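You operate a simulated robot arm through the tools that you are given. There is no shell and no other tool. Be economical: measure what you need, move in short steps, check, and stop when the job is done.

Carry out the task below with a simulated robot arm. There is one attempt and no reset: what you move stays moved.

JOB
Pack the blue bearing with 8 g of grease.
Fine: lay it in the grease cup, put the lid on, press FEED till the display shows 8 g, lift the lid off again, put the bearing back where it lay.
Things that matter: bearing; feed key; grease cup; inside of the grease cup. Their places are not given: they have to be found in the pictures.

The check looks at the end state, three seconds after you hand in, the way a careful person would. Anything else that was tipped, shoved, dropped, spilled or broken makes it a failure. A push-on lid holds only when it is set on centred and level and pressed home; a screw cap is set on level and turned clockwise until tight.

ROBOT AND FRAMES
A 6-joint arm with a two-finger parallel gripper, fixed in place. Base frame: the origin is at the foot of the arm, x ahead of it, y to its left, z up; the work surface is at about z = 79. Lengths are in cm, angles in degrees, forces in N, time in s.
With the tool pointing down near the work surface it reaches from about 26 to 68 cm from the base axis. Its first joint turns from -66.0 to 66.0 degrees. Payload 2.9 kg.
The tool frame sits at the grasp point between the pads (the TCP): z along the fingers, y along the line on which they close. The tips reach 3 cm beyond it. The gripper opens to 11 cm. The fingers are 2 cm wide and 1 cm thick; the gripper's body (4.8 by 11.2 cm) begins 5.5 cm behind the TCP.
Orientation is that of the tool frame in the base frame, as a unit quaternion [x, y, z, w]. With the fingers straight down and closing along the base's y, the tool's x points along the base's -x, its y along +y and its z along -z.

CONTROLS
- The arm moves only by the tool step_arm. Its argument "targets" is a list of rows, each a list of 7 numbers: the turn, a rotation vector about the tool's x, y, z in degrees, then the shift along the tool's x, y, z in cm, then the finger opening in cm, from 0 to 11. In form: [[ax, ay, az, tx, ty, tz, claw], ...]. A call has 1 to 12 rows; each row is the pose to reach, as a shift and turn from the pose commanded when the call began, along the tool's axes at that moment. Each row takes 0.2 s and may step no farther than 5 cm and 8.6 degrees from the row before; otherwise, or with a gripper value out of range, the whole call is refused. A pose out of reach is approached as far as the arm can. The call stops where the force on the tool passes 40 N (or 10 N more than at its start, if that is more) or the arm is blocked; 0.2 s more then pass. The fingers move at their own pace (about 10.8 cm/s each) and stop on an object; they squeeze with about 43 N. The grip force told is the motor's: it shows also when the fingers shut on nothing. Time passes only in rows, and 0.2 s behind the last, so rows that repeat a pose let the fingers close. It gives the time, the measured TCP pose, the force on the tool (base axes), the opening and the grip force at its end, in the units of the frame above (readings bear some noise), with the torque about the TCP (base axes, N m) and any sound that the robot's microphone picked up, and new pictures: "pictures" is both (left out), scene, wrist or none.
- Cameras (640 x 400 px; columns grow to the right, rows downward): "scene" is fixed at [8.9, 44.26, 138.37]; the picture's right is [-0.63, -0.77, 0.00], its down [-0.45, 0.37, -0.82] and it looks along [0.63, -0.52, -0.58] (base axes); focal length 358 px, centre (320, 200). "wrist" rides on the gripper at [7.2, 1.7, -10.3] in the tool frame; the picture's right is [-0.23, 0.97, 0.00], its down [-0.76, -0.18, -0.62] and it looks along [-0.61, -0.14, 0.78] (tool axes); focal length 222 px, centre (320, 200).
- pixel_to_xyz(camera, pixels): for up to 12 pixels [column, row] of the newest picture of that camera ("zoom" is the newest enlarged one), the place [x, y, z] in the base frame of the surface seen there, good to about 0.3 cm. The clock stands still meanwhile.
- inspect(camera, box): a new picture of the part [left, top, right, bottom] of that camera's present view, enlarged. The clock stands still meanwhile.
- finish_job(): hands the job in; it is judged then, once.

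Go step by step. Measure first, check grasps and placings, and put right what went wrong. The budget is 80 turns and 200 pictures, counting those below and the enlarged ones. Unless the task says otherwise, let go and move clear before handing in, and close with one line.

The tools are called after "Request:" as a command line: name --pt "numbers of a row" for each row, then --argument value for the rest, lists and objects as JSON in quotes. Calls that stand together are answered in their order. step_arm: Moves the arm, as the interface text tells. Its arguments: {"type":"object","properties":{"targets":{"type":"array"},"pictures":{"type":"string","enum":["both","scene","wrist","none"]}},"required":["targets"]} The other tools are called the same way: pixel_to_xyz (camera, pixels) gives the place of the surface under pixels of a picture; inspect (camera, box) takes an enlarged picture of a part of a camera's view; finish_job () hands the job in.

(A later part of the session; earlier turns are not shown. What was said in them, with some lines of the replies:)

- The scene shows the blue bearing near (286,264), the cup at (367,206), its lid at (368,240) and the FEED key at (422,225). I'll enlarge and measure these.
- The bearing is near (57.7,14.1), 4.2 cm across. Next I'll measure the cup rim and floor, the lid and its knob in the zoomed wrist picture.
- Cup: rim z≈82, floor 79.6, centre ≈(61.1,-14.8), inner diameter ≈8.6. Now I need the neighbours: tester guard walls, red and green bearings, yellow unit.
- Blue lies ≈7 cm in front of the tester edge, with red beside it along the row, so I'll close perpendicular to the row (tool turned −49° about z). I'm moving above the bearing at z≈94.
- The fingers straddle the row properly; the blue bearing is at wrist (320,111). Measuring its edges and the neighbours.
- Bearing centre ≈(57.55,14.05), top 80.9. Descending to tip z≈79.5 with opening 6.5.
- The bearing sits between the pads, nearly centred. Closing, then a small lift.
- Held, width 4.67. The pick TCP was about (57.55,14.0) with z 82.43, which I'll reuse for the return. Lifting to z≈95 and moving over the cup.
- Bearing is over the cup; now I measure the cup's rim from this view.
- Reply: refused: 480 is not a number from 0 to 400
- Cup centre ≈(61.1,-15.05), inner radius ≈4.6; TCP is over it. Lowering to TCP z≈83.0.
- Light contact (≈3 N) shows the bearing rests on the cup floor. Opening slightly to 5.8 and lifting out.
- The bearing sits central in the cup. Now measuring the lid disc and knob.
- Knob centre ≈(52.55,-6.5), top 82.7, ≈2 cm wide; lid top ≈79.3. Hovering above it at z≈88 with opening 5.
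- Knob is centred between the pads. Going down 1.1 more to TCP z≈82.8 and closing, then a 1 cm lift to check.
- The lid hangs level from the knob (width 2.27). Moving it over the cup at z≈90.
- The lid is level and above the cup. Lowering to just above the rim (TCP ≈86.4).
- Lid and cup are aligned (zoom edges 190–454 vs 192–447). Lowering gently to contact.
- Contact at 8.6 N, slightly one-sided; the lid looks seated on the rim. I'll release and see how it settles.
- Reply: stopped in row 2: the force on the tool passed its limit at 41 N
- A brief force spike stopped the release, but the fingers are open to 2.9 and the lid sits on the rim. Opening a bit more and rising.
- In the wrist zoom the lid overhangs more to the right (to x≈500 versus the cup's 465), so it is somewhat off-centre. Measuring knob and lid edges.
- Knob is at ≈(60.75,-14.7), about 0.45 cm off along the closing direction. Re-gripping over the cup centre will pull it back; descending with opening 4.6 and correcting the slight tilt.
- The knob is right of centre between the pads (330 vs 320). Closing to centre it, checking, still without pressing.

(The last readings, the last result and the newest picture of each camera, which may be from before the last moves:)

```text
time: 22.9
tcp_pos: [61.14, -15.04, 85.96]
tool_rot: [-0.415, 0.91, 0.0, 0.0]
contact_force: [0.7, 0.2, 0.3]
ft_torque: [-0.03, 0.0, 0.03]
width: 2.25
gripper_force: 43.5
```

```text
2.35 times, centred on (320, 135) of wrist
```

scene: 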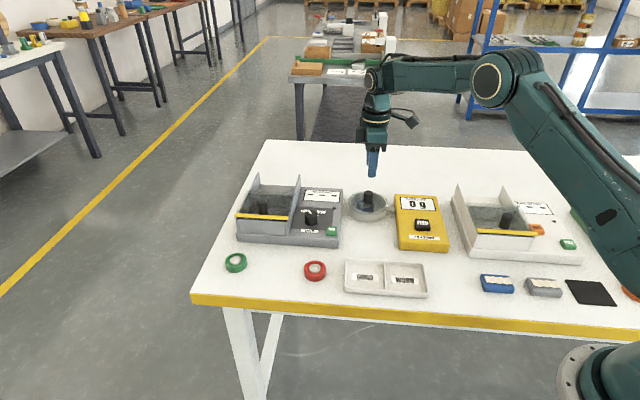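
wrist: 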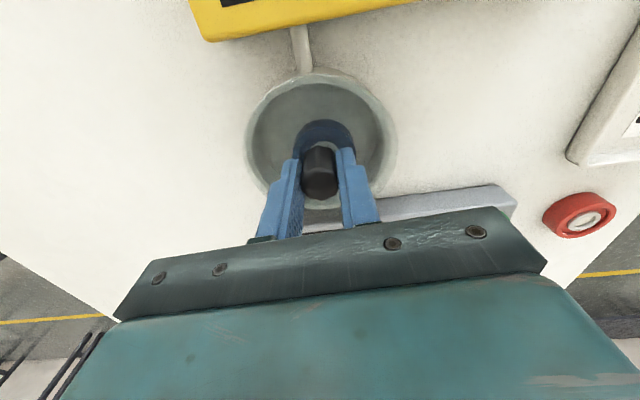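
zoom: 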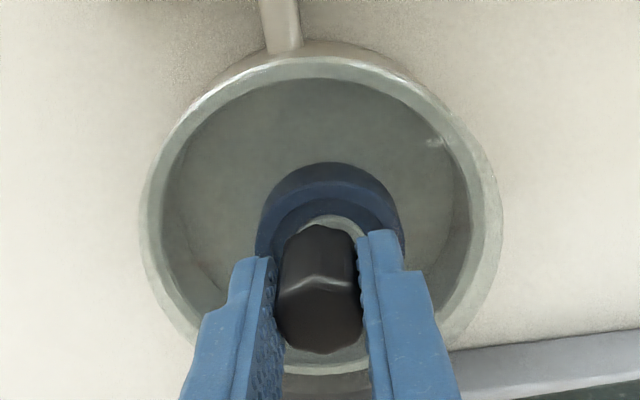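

The lid is centred now. Releasing slowly with no downward load, then rising.

Request:
step_arm --pt "0 0 0 0 0 0 2.4" --pt "0 0 0 0 0 0 2.7" --pt "0 0 0 0 0 0 3.1" --pt "0 0 0 0 0 0 3.6" --pt "0 0 0 0 0 0 3.8" --pt "0 0 0 0 0 -3 3.8" --pt "0 0 0 0 0 -7 3.8" --pt "0 0 0 0 0 -9 3.8" --pt "0 0 0 0 0 -9 3.8"

Request:
inspect --camera "wrist" --box '[240, 40, 400, 170]'

Request:
inspect --camera "scene" --box '[336, 175, 456, 255]'

```text
time: 24.9
tcp_pos: [61.15, -15.03, 95.02]
tool_rot: [-0.414, 0.91, 0.0, 0.0]
contact_force: [-0.8, 0.1, 0.3]
ft_torque: [0.01, 0.05, -0.01]
width: 3.8
gripper_force: 0.0
heard: snap
```

scene: 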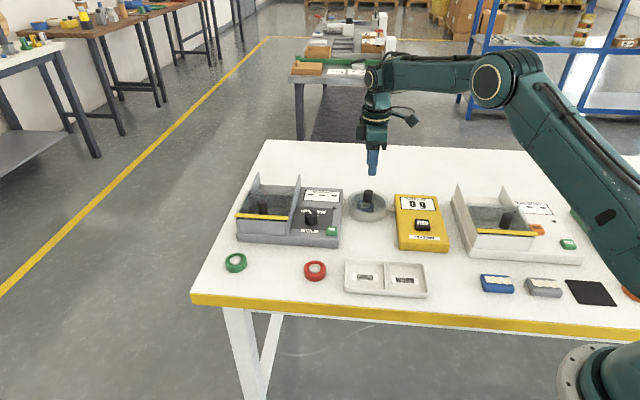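
wrist: 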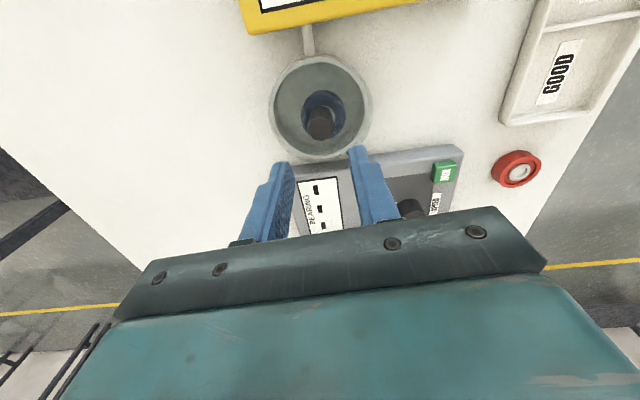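

```text
3.08 times, centred on (320, 105) of wrist
```

zoom: 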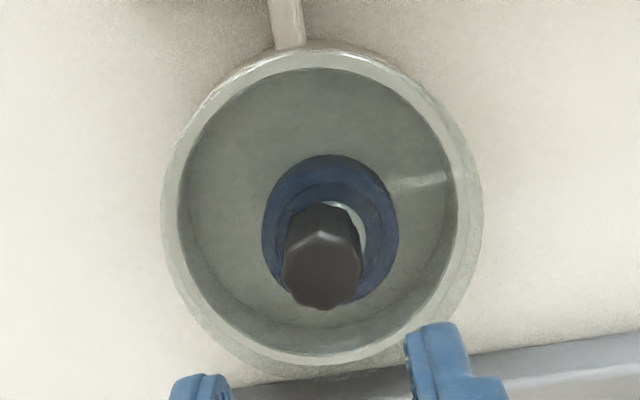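

```text
5.00 times, centred on (396, 215) of scene
```

zoom: 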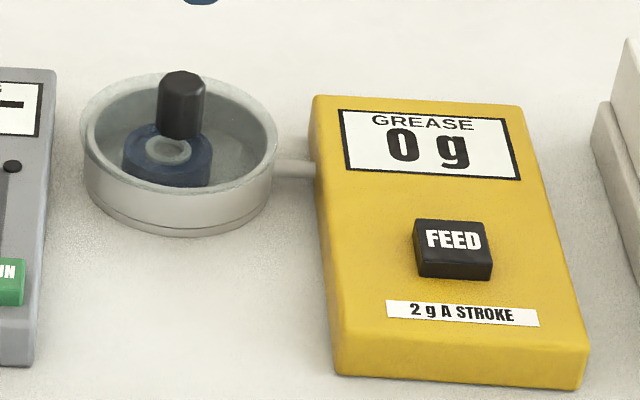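

A snap was heard and the lid sits centred: it's on. Display 0 g, 2 g per stroke, so 4 strokes. Measuring the FEED key.

Request:
pixel_to_xyz --camera "zoom" --pixels '[[420, 222], [479, 224], [490, 250], [420, 253], [452, 238], [452, 225], [440, 300], [380, 220], [540, 250]]'

```text
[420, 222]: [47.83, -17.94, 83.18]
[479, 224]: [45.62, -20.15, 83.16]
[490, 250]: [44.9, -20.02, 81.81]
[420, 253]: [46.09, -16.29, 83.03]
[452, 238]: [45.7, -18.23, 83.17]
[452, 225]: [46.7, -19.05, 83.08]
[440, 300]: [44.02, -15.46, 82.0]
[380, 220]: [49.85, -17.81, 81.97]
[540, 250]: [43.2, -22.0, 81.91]
```

FEED key centre ≈(45.75,-18.15), top 83.15. Moving above it with closed fingers.

Request:
step_arm --pt "0 0 0 3.12 2.4 0 2" --pt "0 0 0 6.24 4.8 0 0" --pt "0 0 0 9.36 7.2 0 0" --pt "0 0 0 12.48 9.6 0 0" --pt "0 0 0 12.48 9.6 4 0" --pt "0 0 0 12.48 9.6 7.2 0" --pt "0 0 0 12.48 9.6 7.2 0"

Request:
inspect --camera "scene" --box '[336, 175, 456, 255]'

```text
time: 26.5
tcp_pos: [45.63, -18.25, 87.57]
tool_rot: [-0.415, 0.91, 0.001, 0.0]
contact_force: [0.3, -0.4, 0.6]
ft_torque: [0.01, 0.01, 0.02]
width: 0.02
gripper_force: 37.7
```

scene: 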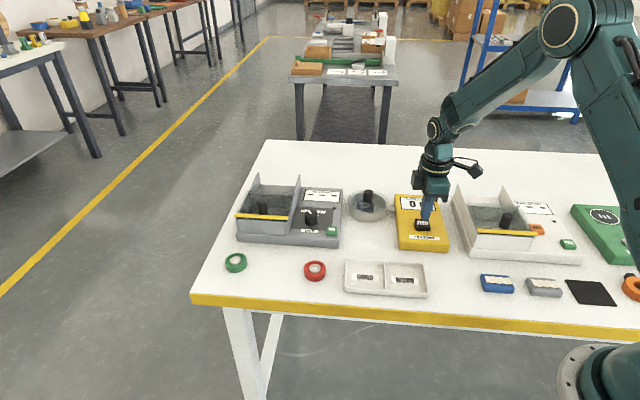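
wrist: 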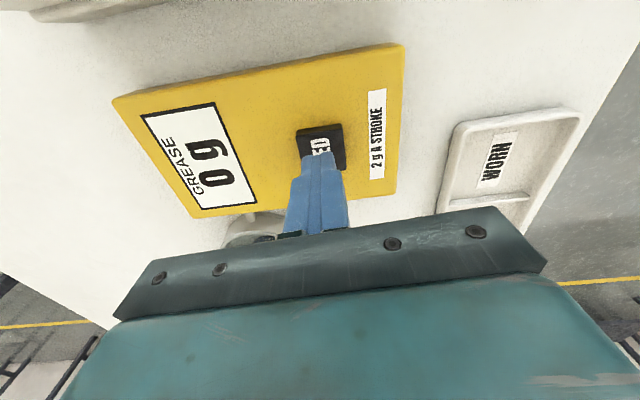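

```text
5.00 times, centred on (396, 215) of scene
```

zoom: 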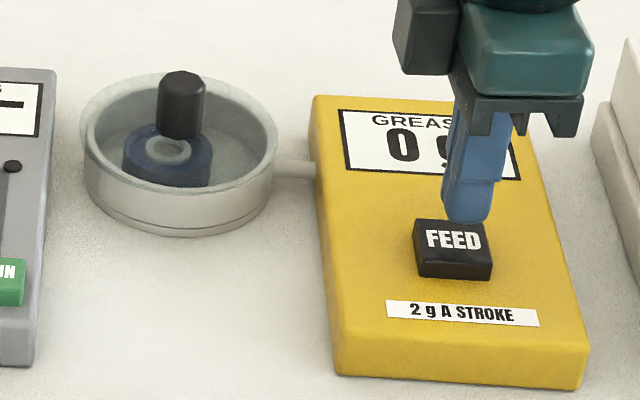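

Fingertips are over the key, and the display reads 0 g in the wrist view. Pressing once in small steps.

Request:
step_arm --pt "0 0 0 0 0 0.9 0" --pt "0 0 0 0 0 1.3 0" --pt "0 0 0 0 0 1.5 0" --pt "0 0 0 0 0 1.65 0" --pt "0 0 0 0 0 1.8 0" --pictures "wrist"

```text
time: 27.7
tcp_pos: [45.67, -18.13, 86.02]
tool_rot: [-0.415, 0.91, -0.001, 0.001]
contact_force: [-0.6, -0.3, 0.8]
ft_torque: [0.02, -0.01, 0.01]
width: 0.01
gripper_force: 37.6
```

wrist: 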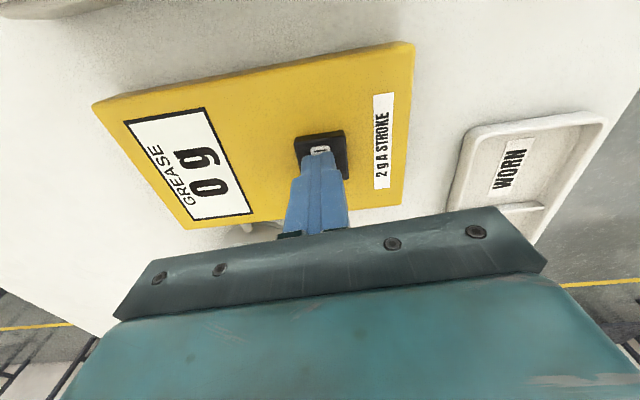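

No contact yet (0.8 N, display 0 g). Going on in 0.1 cm steps.

Request:
step_arm --pt "0 0 0 0 0 0.1 0" --pt "0 0 0 0 0 0.2 0" --pt "0 0 0 0 0 0.3 0" --pictures "wrist"

```text
time: 28.5
tcp_pos: [45.72, -18.14, 85.74]
tool_rot: [-0.415, 0.91, 0.0, 0.0]
contact_force: [-1.5, 0.8, 3.5]
ft_torque: [0.04, 0.05, 0.01]
width: 0.01
gripper_force: 37.6
heard: click
```

wrist: 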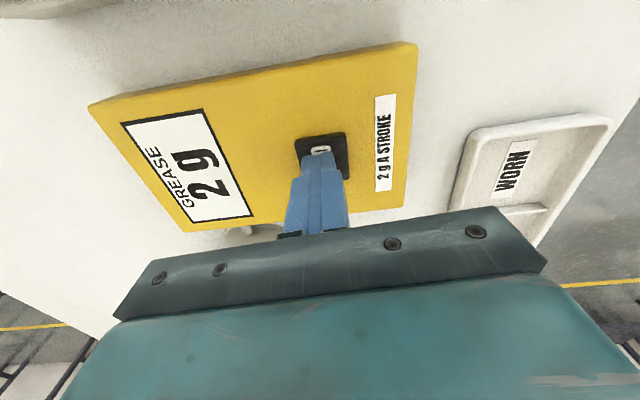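

Click heard and the display shows 2 g. Releasing 0.8 cm and pressing again by the same amount.

Request:
step_arm --pt "0 0 0 0 0 -0.5 0" --pt "0 0 0 0 0 -0.8 0" --pt "0 0 0 0 0 -0.8 0" --pt "0 0 0 0 0 -0.4 0" --pt "0 0 0 0 0 -0.15 0" --pt "0 0 0 0 0 0 0" --pt "0 0 0 0 0 0.03 0" --pictures "wrist"

```text
time: 30.1
tcp_pos: [45.69, -18.2, 85.63]
tool_rot: [-0.415, 0.91, 0.0, 0.0]
contact_force: [-2.3, -1.1, 4.5]
ft_torque: [-0.01, 0.07, 0.0]
width: 0.0
gripper_force: 37.8
heard: click
```

wrist: 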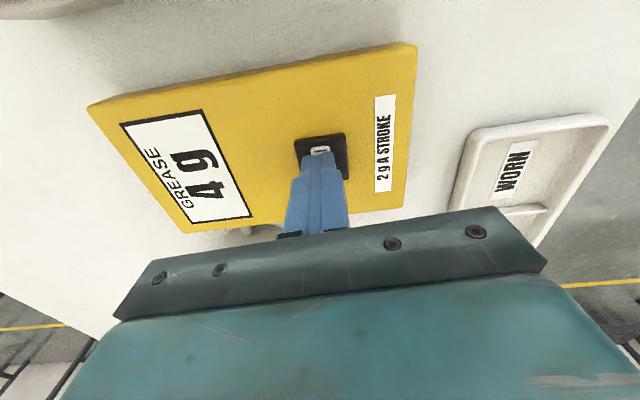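

Display shows 4 g. Third stroke.

Request:
step_arm --pt "0 0 0 0 0 -0.5 0" --pt "0 0 0 0 0 -0.8 0" --pt "0 0 0 0 0 -0.8 0" --pt "0 0 0 0 0 -0.4 0" --pt "0 0 0 0 0 -0.15 0" --pt "0 0 0 0 0 0 0" --pt "0 0 0 0 0 0 0" --pictures "wrist"

```text
time: 31.7
tcp_pos: [45.71, -18.26, 85.46]
tool_rot: [-0.415, 0.91, 0.0, 0.0]
contact_force: [-0.5, -0.1, 4.4]
ft_torque: [-0.01, 0.06, -0.02]
width: 0.02
gripper_force: 37.4
heard: click
```

wrist: 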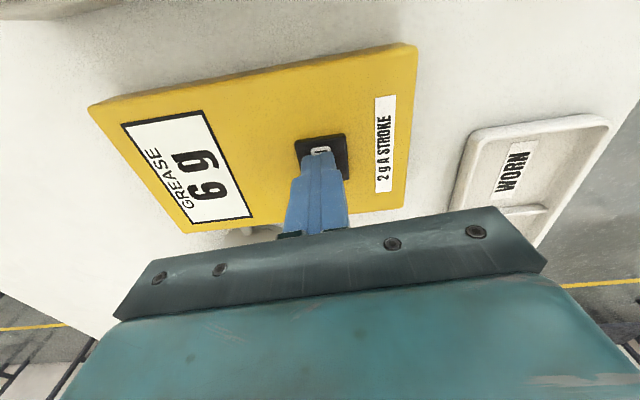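

Display shows 6 g. Fourth and last stroke, then straight up.

Request:
step_arm --pt "0 0 0 0 0 -0.5 0" --pt "0 0 0 0 0 -0.8 0" --pt "0 0 0 0 0 -0.8 0" --pt "0 0 0 0 0 -0.4 0" --pt "0 0 0 0 0 -0.15 0" --pt "0 0 0 0 0 0 0" --pt "0 0 0 0 0 0 0" --pictures "wrist"

```text
time: 33.3
tcp_pos: [45.67, -18.23, 85.57]
tool_rot: [-0.415, 0.91, -0.001, 0.0]
contact_force: [-1.1, 2.2, 5.0]
ft_torque: [0.06, 0.06, 0.0]
width: 0.0
gripper_force: 37.7
heard: click
```

wrist: 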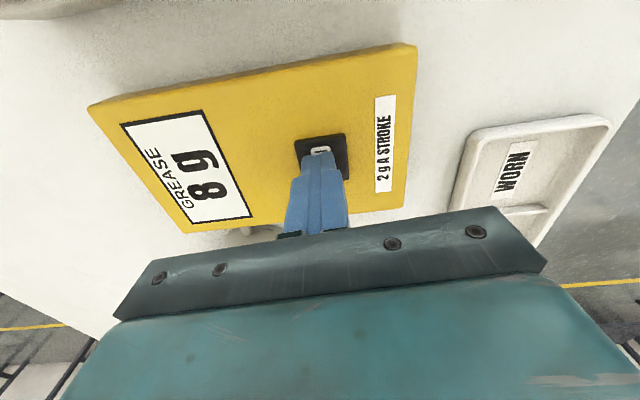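

Display shows 8 g. Going up and back over the cup, opening the fingers to 4.2.

Request:
step_arm --pt "0 0 0 0 0 -4.5 0" --pt "0 0 0 0 0 -9.3 0" --pt "0 0 0 -3.12 -2.4 -9.3 2" --pt "0 0 0 -6.24 -4.8 -9.3 4.2" --pt "0 0 0 -9.36 -7.2 -9.3 4.2" --pt "0 0 0 -12.48 -9.6 -9.3 4.2" --pt "0 0 0 -12.48 -9.6 -9.3 4.2"

Request:
inspect --camera "scene" --box '[336, 175, 456, 255]'

```text
time: 34.9
tcp_pos: [61.1, -14.97, 94.99]
tool_rot: [-0.415, 0.91, 0.0, 0.0]
contact_force: [0.3, -0.8, -0.1]
ft_torque: [-0.02, 0.02, -0.01]
width: 4.22
gripper_force: 0.1
```

scene: 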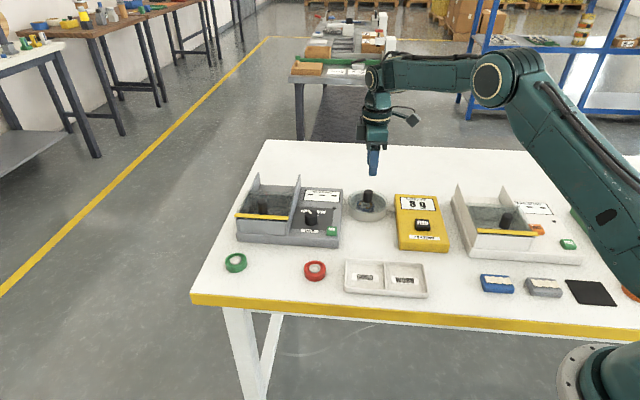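
wrist: 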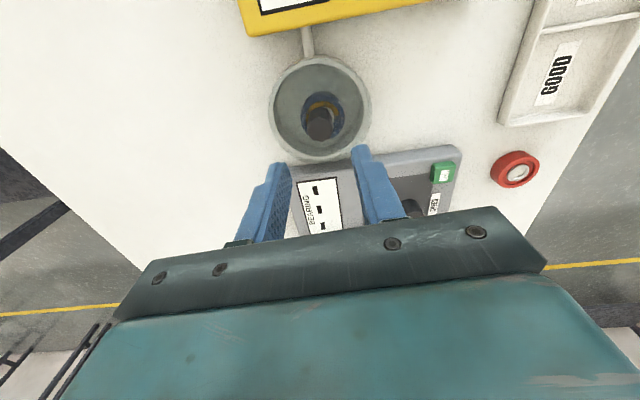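

```text
5.00 times, centred on (396, 215) of scene
```

zoom: 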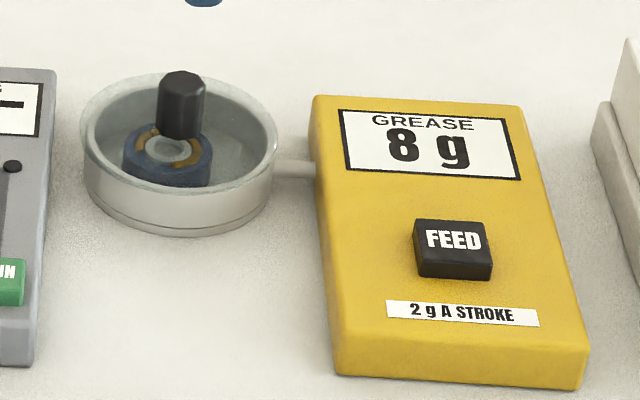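

Grease is visible in the bearing and the display shows 8 g. Now gripping the lid knob.

Request:
step_arm --pt "0 0 0 0 0 3 4.2" --pt "0 0 0 0 0 6 4.2" --pt "0 0 0 0 0 8.2 4.2" --pt "0 0 0 0 0 9 4.2" --pt "0 0 0 0 0 9 3.2" --pt "0 0 0 0 0 9 2.4" --pt "0 0 0 0 0 9 1.2" --pt "0 0 0 0 0 9 0.8" --pictures "wrist"

```text
time: 36.7
tcp_pos: [61.06, -15.01, 85.83]
tool_rot: [-0.414, 0.91, 0.0, 0.0]
contact_force: [0.0, -0.1, 0.3]
ft_torque: [0.0, 0.0, 0.04]
width: 2.24
gripper_force: 43.0
heard: snap
```

wrist: 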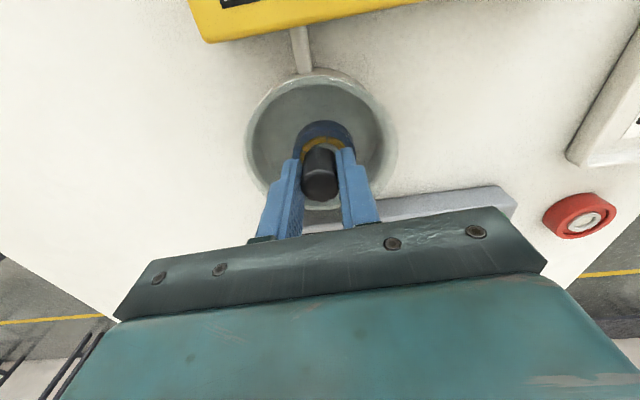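

The knob is gripped. Lifting the lid straight up slowly.

Request:
step_arm --pt "0 0 0 0 0 -0.3 0.8" --pt "0 0 0 0 0 -0.8 0.8" --pt "0 0 0 0 0 -2 0.8" --pt "0 0 0 0 0 -4.5 0.8" --pt "0 0 0 0 0 -4.5 0.8"

Request:
inspect --camera "scene" --box '[328, 165, 408, 225]'

```text
time: 37.9
tcp_pos: [61.31, -15.05, 90.48]
tool_rot: [-0.414, 0.91, 0.0, 0.0]
contact_force: [0.5, -0.5, -0.2]
ft_torque: [0.02, 0.04, 0.02]
width: 2.25
gripper_force: 43.2
```

scene: 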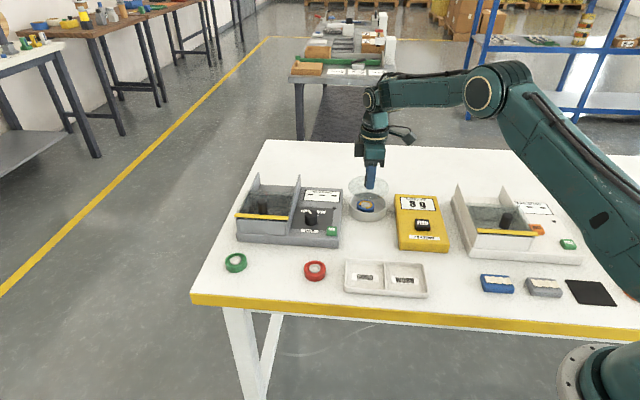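
wrist: 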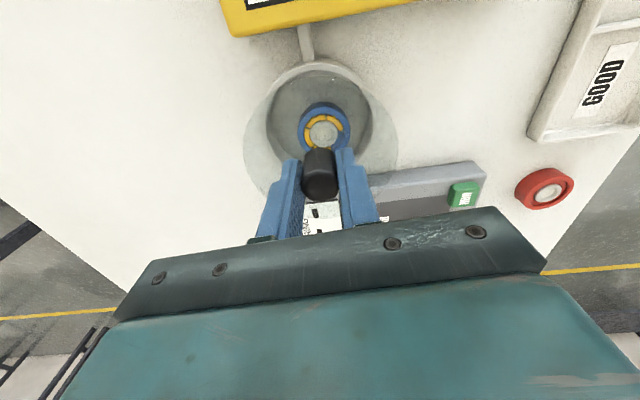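

```text
6.67 times, centred on (368, 195) of scene
```

zoom: 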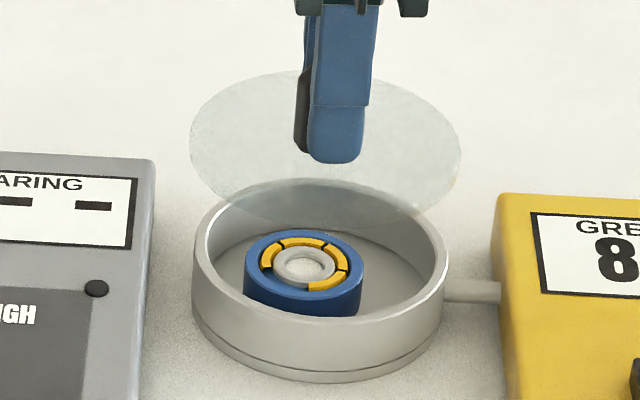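

The lid came off clean and the bearing is greased. Returning the lid to its place at (52.55,-6.5).

Request:
step_arm --pt "0 0 0 -0.27 4 0 0.8" --pt "0 0 0 -0.55 8 0 0.8" --pt "0 0 0 -0.82 12.1 0 0.8" --pt "0 0 0 -0.82 12.1 3 0.8" --pt "0 0 0 -0.82 12.1 5.5 0.8" --pt "0 0 0 -0.82 12.1 6.8 0.8" --pt "0 0 0 -0.82 12.1 7.2 0.8" --pt "0 0 0 -0.82 12.1 7.2 0.8"

Request:
inspect --camera "scene" --box '[328, 200, 408, 260]'

```text
time: 39.7
tcp_pos: [52.76, -6.56, 83.14]
tool_rot: [-0.415, 0.91, 0.0, 0.0]
contact_force: [0.4, -0.4, -1.2]
ft_torque: [-0.02, -0.01, -0.02]
width: 2.26
gripper_force: 43.0
```

scene: 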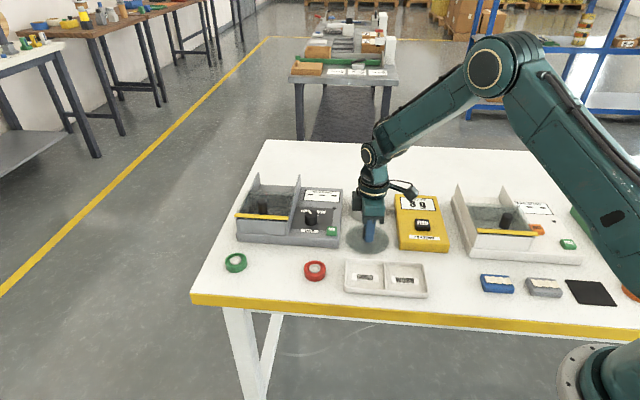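
wrist: 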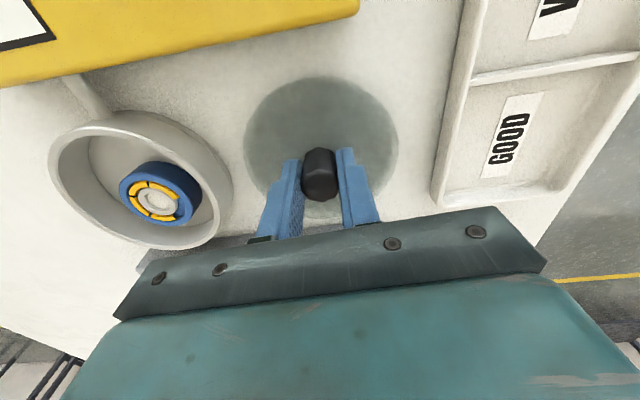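

```text
6.67 times, centred on (368, 230) of scene
```

zoom: 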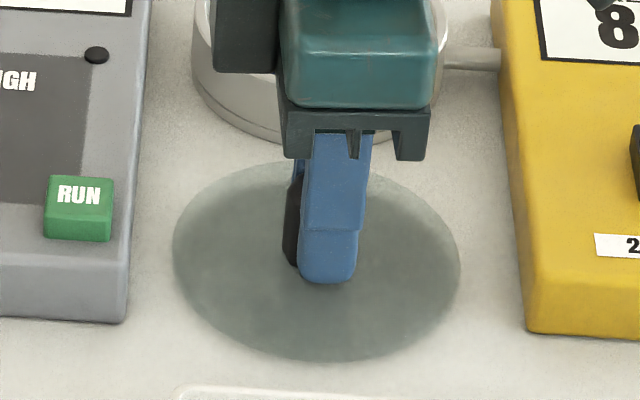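

The lid is over its place, a few mm above the table. Lowering gently to touch.

Request:
step_arm --pt "0 0 0 0 0 0.1 0.8" --pt "0 0 0 0 0 0.2 0.8" --pt "0 0 0 0 0 0.25 0.8" --pictures "none"

```text
time: 40.5
tcp_pos: [52.57, -6.42, 82.87]
tool_rot: [-0.415, 0.91, 0.0, 0.0]
contact_force: [0.3, 0.0, 0.2]
ft_torque: [0.0, -0.01, 0.02]
width: 2.23
gripper_force: 42.6
```

Request:
step_arm --pt "0 0 0 0 0 0.05 0.8" --pt "0 0 0 0 0 0.1 0.8" --pictures "none"

```text
time: 41.1
tcp_pos: [52.63, -6.63, 82.88]
tool_rot: [-0.415, 0.91, 0.0, 0.001]
contact_force: [-1.4, 1.3, 8.2]
ft_torque: [0.12, 0.3, 0.05]
width: 2.25
gripper_force: 43.3
```

Contact at 8 N: the lid is down. Backing off 0.08 cm, releasing slowly, then rising.

Request:
step_arm --pt "0 0 0 0 0 -0.07 0.8" --pt "0 0 0 0 0 -0.07 2.4" --pt "0 0 0 0 0 -0.07 2.7" --pt "0 0 0 0 0 -0.07 3.2" --pt "0 0 0 0 0 -0.07 4" --pt "0 0 0 0 0 -0.1 4.4" --pt "0 0 0 0 0 -3 4.4" --pt "0 0 0 0 0 -7.5 4.4" --pt "0 0 0 0 0 -12 4.4" --pt "0 0 0 0 0 -12 4.4"

Request:
inspect --camera "scene" --box '[328, 180, 424, 260]'

```text
time: 43.3
tcp_pos: [52.46, -6.51, 94.97]
tool_rot: [-0.415, 0.91, 0.0, 0.0]
contact_force: [0.5, -0.3, -1.0]
ft_torque: [0.0, 0.01, -0.01]
width: 4.39
gripper_force: 0.1
```

scene: 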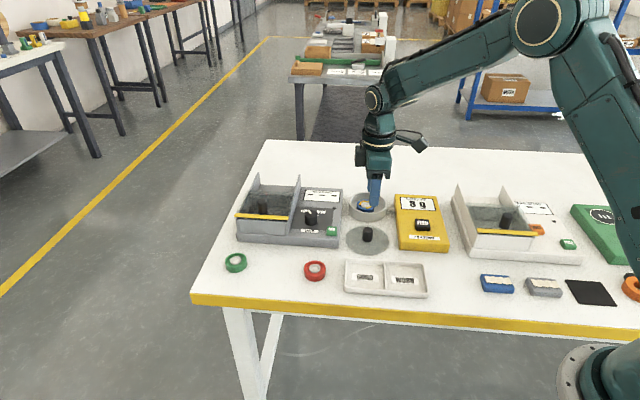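
wrist: 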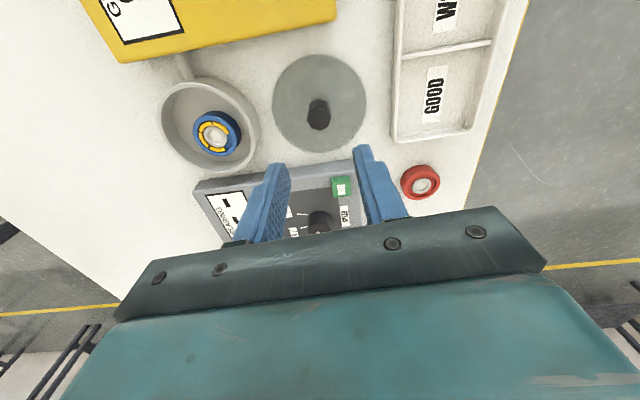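

```text
5.00 times, centred on (376, 220) of scene
```

zoom: 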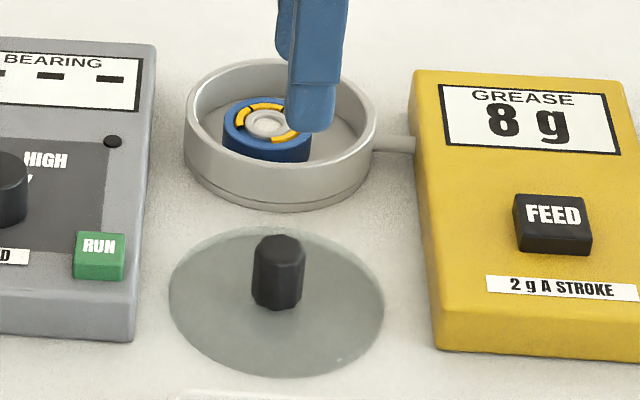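

The lid is back. Measuring the bearing in the cup before picking it up.

Request:
pixel_to_xyz --camera "wrist" --pixels '[[195, 133], [239, 133], [217, 113], [217, 154], [217, 135]]'

Request:
step_arm --pt "0 0 0 0.2 -3 0 6" --pt "0 0 0 0.4 -6 0 6" --pt "0 0 0 0.6 -9 0 6" --pt "0 0 0 0.65 -11.92 0 6" --pt "0 0 0 0.65 -11.92 0 6" --pictures "wrist"

```text
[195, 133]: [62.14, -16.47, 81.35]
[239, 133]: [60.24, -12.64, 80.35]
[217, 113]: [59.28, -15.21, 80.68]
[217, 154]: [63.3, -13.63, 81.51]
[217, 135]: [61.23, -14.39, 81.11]
```

```text
time: 44.5
tcp_pos: [61.05, -14.75, 94.71]
tool_rot: [-0.415, 0.91, 0.0, 0.0]
contact_force: [-0.1, 0.8, -0.2]
ft_torque: [-0.02, 0.0, 0.0]
width: 6.02
gripper_force: 0.1
```

wrist: 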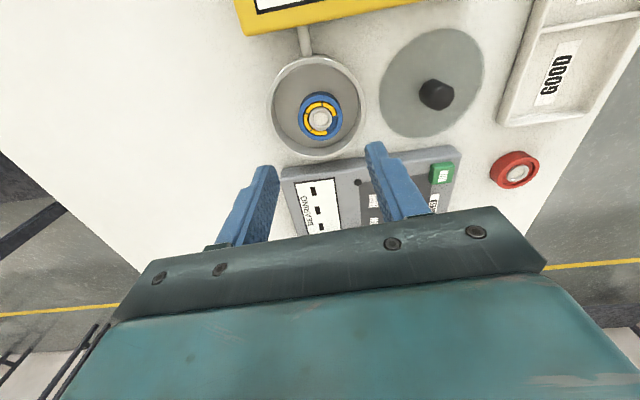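

TCP is right above the bearing. Descending into the cup with opening 5.8, then closing.

Request:
step_arm --pt "0 0 0 0 0 4 5.8" --pt "0 0 0 0 0 8 5.8" --pt "0 0 0 0 0 10 5.8" --pt "0 0 0 0 0 11.2 5.8" --pt "0 0 0 0 0 11.75 5.8" --pt "0 0 0 0 0 11.75 5.8"

Request:
inspect --camera "wrist" --box '[220, 60, 420, 230]'

```text
time: 45.9
tcp_pos: [61.12, -14.77, 83.11]
tool_rot: [-0.414, 0.91, 0.0, 0.0]
contact_force: [0.4, -0.3, -0.6]
ft_torque: [0.03, -0.01, 0.01]
width: 5.8
gripper_force: 0.1
```

scene: 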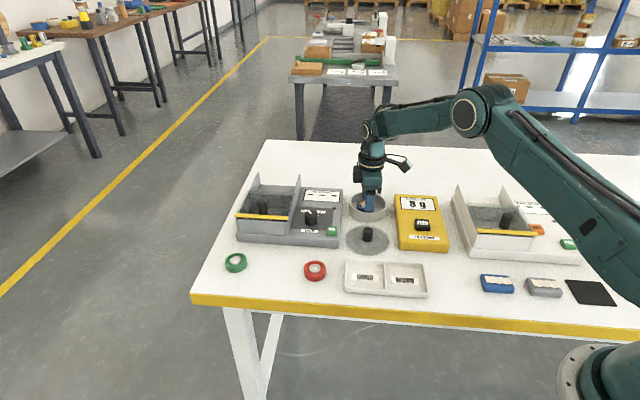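
wrist: 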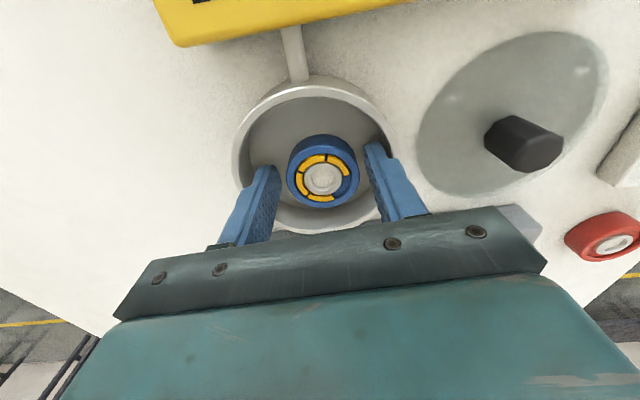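

```text
2.35 times, centred on (320, 145) of wrist
```

zoom: 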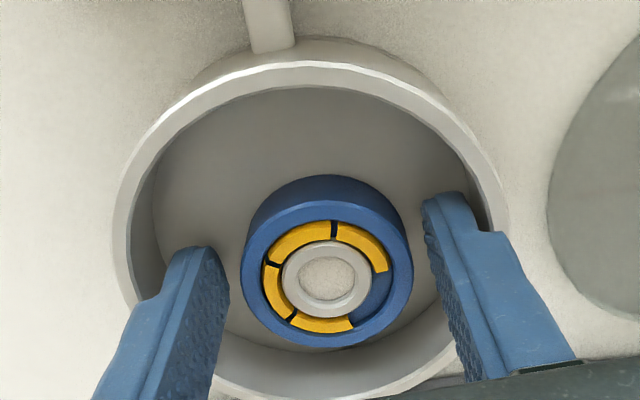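

The bearing is centred between the pads, with 4 grease segments. Closing and lifting to z≈95.

Request:
step_arm --pt "0 0 0 0 0 0 5" --pt "0 0 0 0 0 0 4.4" --pt "0 0 0 0 0 0 3.5" --pt "0 0 0 0 0 0 3.5" --pt "0 0 0 0 0 -2 3.5" --pt "0 0 0 0 0 -5 3.5" --pt "0 0 0 0 0 -9 3.5" --pt "0 0 0 0 0 -12 3.5" --pt "0 0 0 0 0 -12 3.5"

```text
time: 47.9
tcp_pos: [61.2, -14.83, 95.11]
tool_rot: [-0.415, 0.91, 0.0, 0.0]
contact_force: [0.2, 0.7, -1.3]
ft_torque: [-0.01, 0.02, 0.04]
width: 4.63
gripper_force: 43.2
```

scene: 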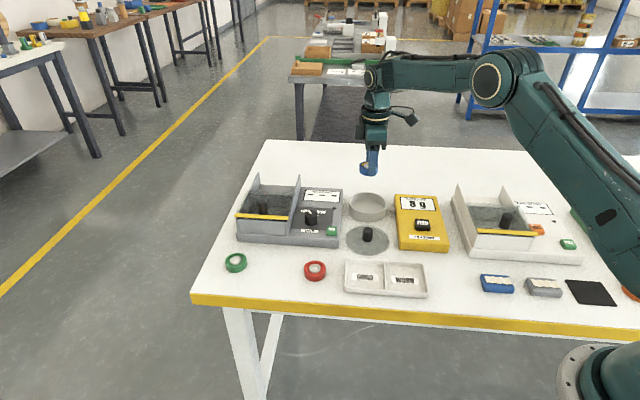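
wrist: 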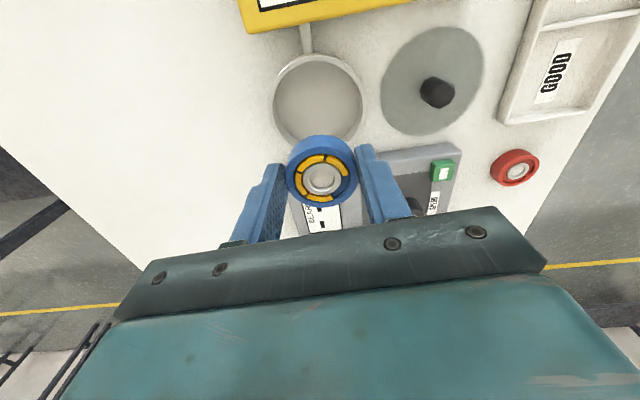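

Bearing held. Carrying it back above its original spot (57.55,14.05).

Request:
step_arm --pt "0 0 0 -2.78 3.09 0 3.5" --pt "0 0 0 -5.55 6.18 0 3.5" --pt "0 0 0 -8.33 9.27 0 3.5" --pt "0 0 0 -11.1 12.36 0 3.5" --pt "0 0 0 -13.9 15.45 0 3.5" --pt "0 0 0 -16.65 18.54 0 3.5" --pt "0 0 0 -19.43 21.63 0 3.5" --pt "0 0 0 -19.43 21.63 4 3.5" --pt "0 0 0 -19.43 21.63 8 3.5" --pt "0 0 0 -19.43 21.63 11 3.5" --pt "0 0 0 -19.43 21.63 11 3.5"

```text
time: 50.3
tcp_pos: [57.44, 14.04, 84.18]
tool_rot: [-0.414, 0.91, 0.0, 0.0]
contact_force: [0.1, -0.1, -1.2]
ft_torque: [-0.04, 0.0, 0.0]
width: 4.65
gripper_force: 42.7
```

scene: 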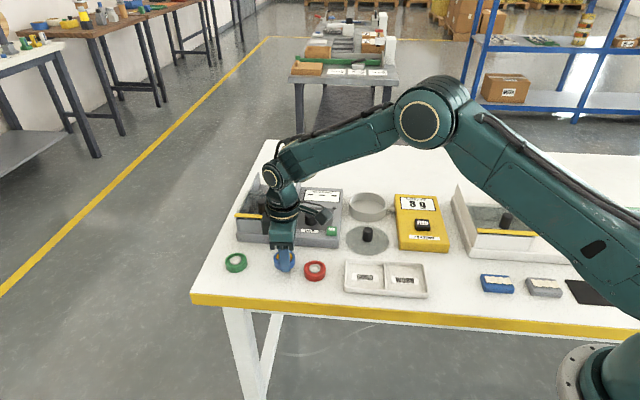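
wrist: 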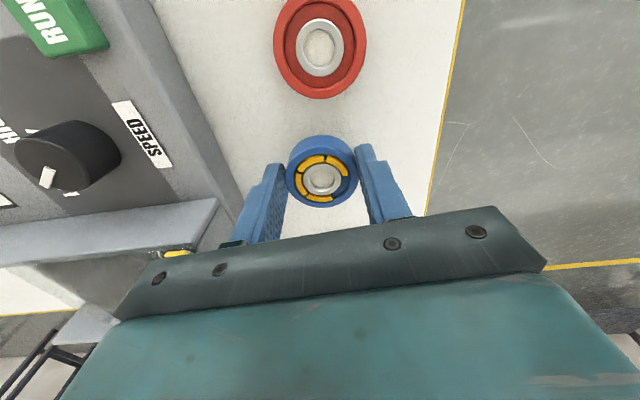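

Right position. Lowering toward the table (contact expected at TCP ≈82.5).

Request:
step_arm --pt "0 0 0 0 0 0.8 3.5" --pt "0 0 0 0 0 1.3 3.5" --pt "0 0 0 0 0 1.5 3.5" --pt "0 0 0 0 0 1.6 3.5" --pictures "none"

```text
time: 51.3
tcp_pos: [57.45, 13.96, 82.47]
tool_rot: [-0.415, 0.91, 0.0, 0.0]
contact_force: [-0.4, 0.2, -0.8]
ft_torque: [-0.02, 0.03, 0.0]
width: 4.65
gripper_force: 42.7
```

Request:
step_arm --pt "0 0 0 0 0 0.05 3.5" --pt "0 0 0 0 0 0.1 3.5" --pictures "none"

```text
time: 51.9
tcp_pos: [57.57, 14.07, 82.51]
tool_rot: [-0.415, 0.91, -0.001, 0.0]
contact_force: [-1.4, -1.3, 5.4]
ft_torque: [-0.06, 0.12, 0.03]
width: 4.65
gripper_force: 43.2
```

Contact at 5 N: the bearing is down. Backing off slightly, opening and rising.

Request:
step_arm --pt "0 0 0 0 0 -0.05 3.5" --pt "0 0 0 0 0 -0.05 4.8" --pt "0 0 0 0 0 -0.05 5.2" --pt "0 0 0 0 0 -0.05 5.8" --pt "0 0 0 0 0 -0.05 6.4" --pt "0 0 0 0 0 -3 6.4" --pt "0 0 0 0 0 -7.5 6.4" --pt "0 0 0 0 0 -12 6.4" --pt "0 0 0 0 0 -16 6.4" --pt "0 0 0 0 0 -16 6.4"

Request:
inspect --camera "scene" --box '[220, 170, 460, 320]'

Request:
pixel_to_xyz --camera "scene" --pixels '[[286, 264], [277, 263], [296, 263], [286, 256], [286, 271]]'

```text
time: 54.1
tcp_pos: [57.6, 14.19, 98.55]
tool_rot: [-0.414, 0.91, 0.0, 0.0]
contact_force: [-0.1, 0.2, 0.9]
ft_torque: [0.02, 0.02, -0.03]
width: 6.4
gripper_force: 0.1
```

scene: 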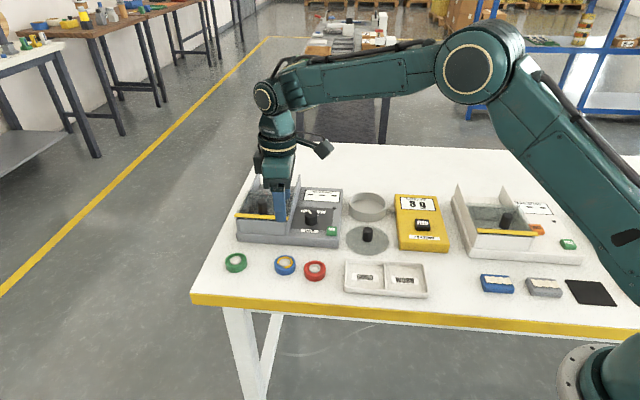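
wrist: 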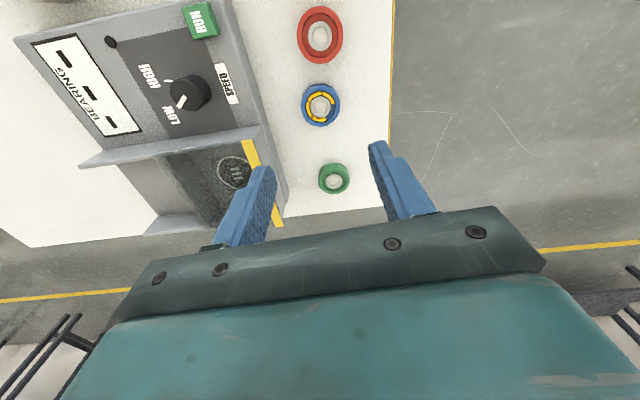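

```text
2.67 times, centred on (340, 245) of scene
```

zoom: 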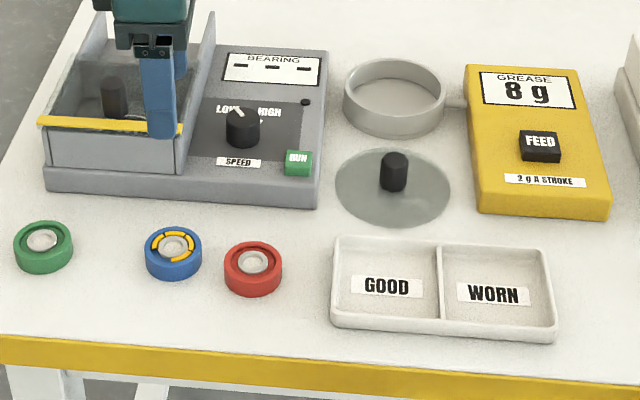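

```text
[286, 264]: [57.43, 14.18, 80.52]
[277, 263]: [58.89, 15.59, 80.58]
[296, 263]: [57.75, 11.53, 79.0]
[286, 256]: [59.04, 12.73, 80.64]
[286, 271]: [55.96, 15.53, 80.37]
```

The greased bearing is back within about 2 mm of where it lay (zoom (174,253) vs (175,252) at the start). The lid is off and back at its place, the display shows 8 g, nothing else has moved, and the gripper is clear, so I'm handing in.

Request:
finish_job

```text
The job is handed in.
```

The blue bearing is packed with 8 g of grease and back where it lay, to within about 2 mm; the lid is off the cup and back in its place, and I have handed the job in.
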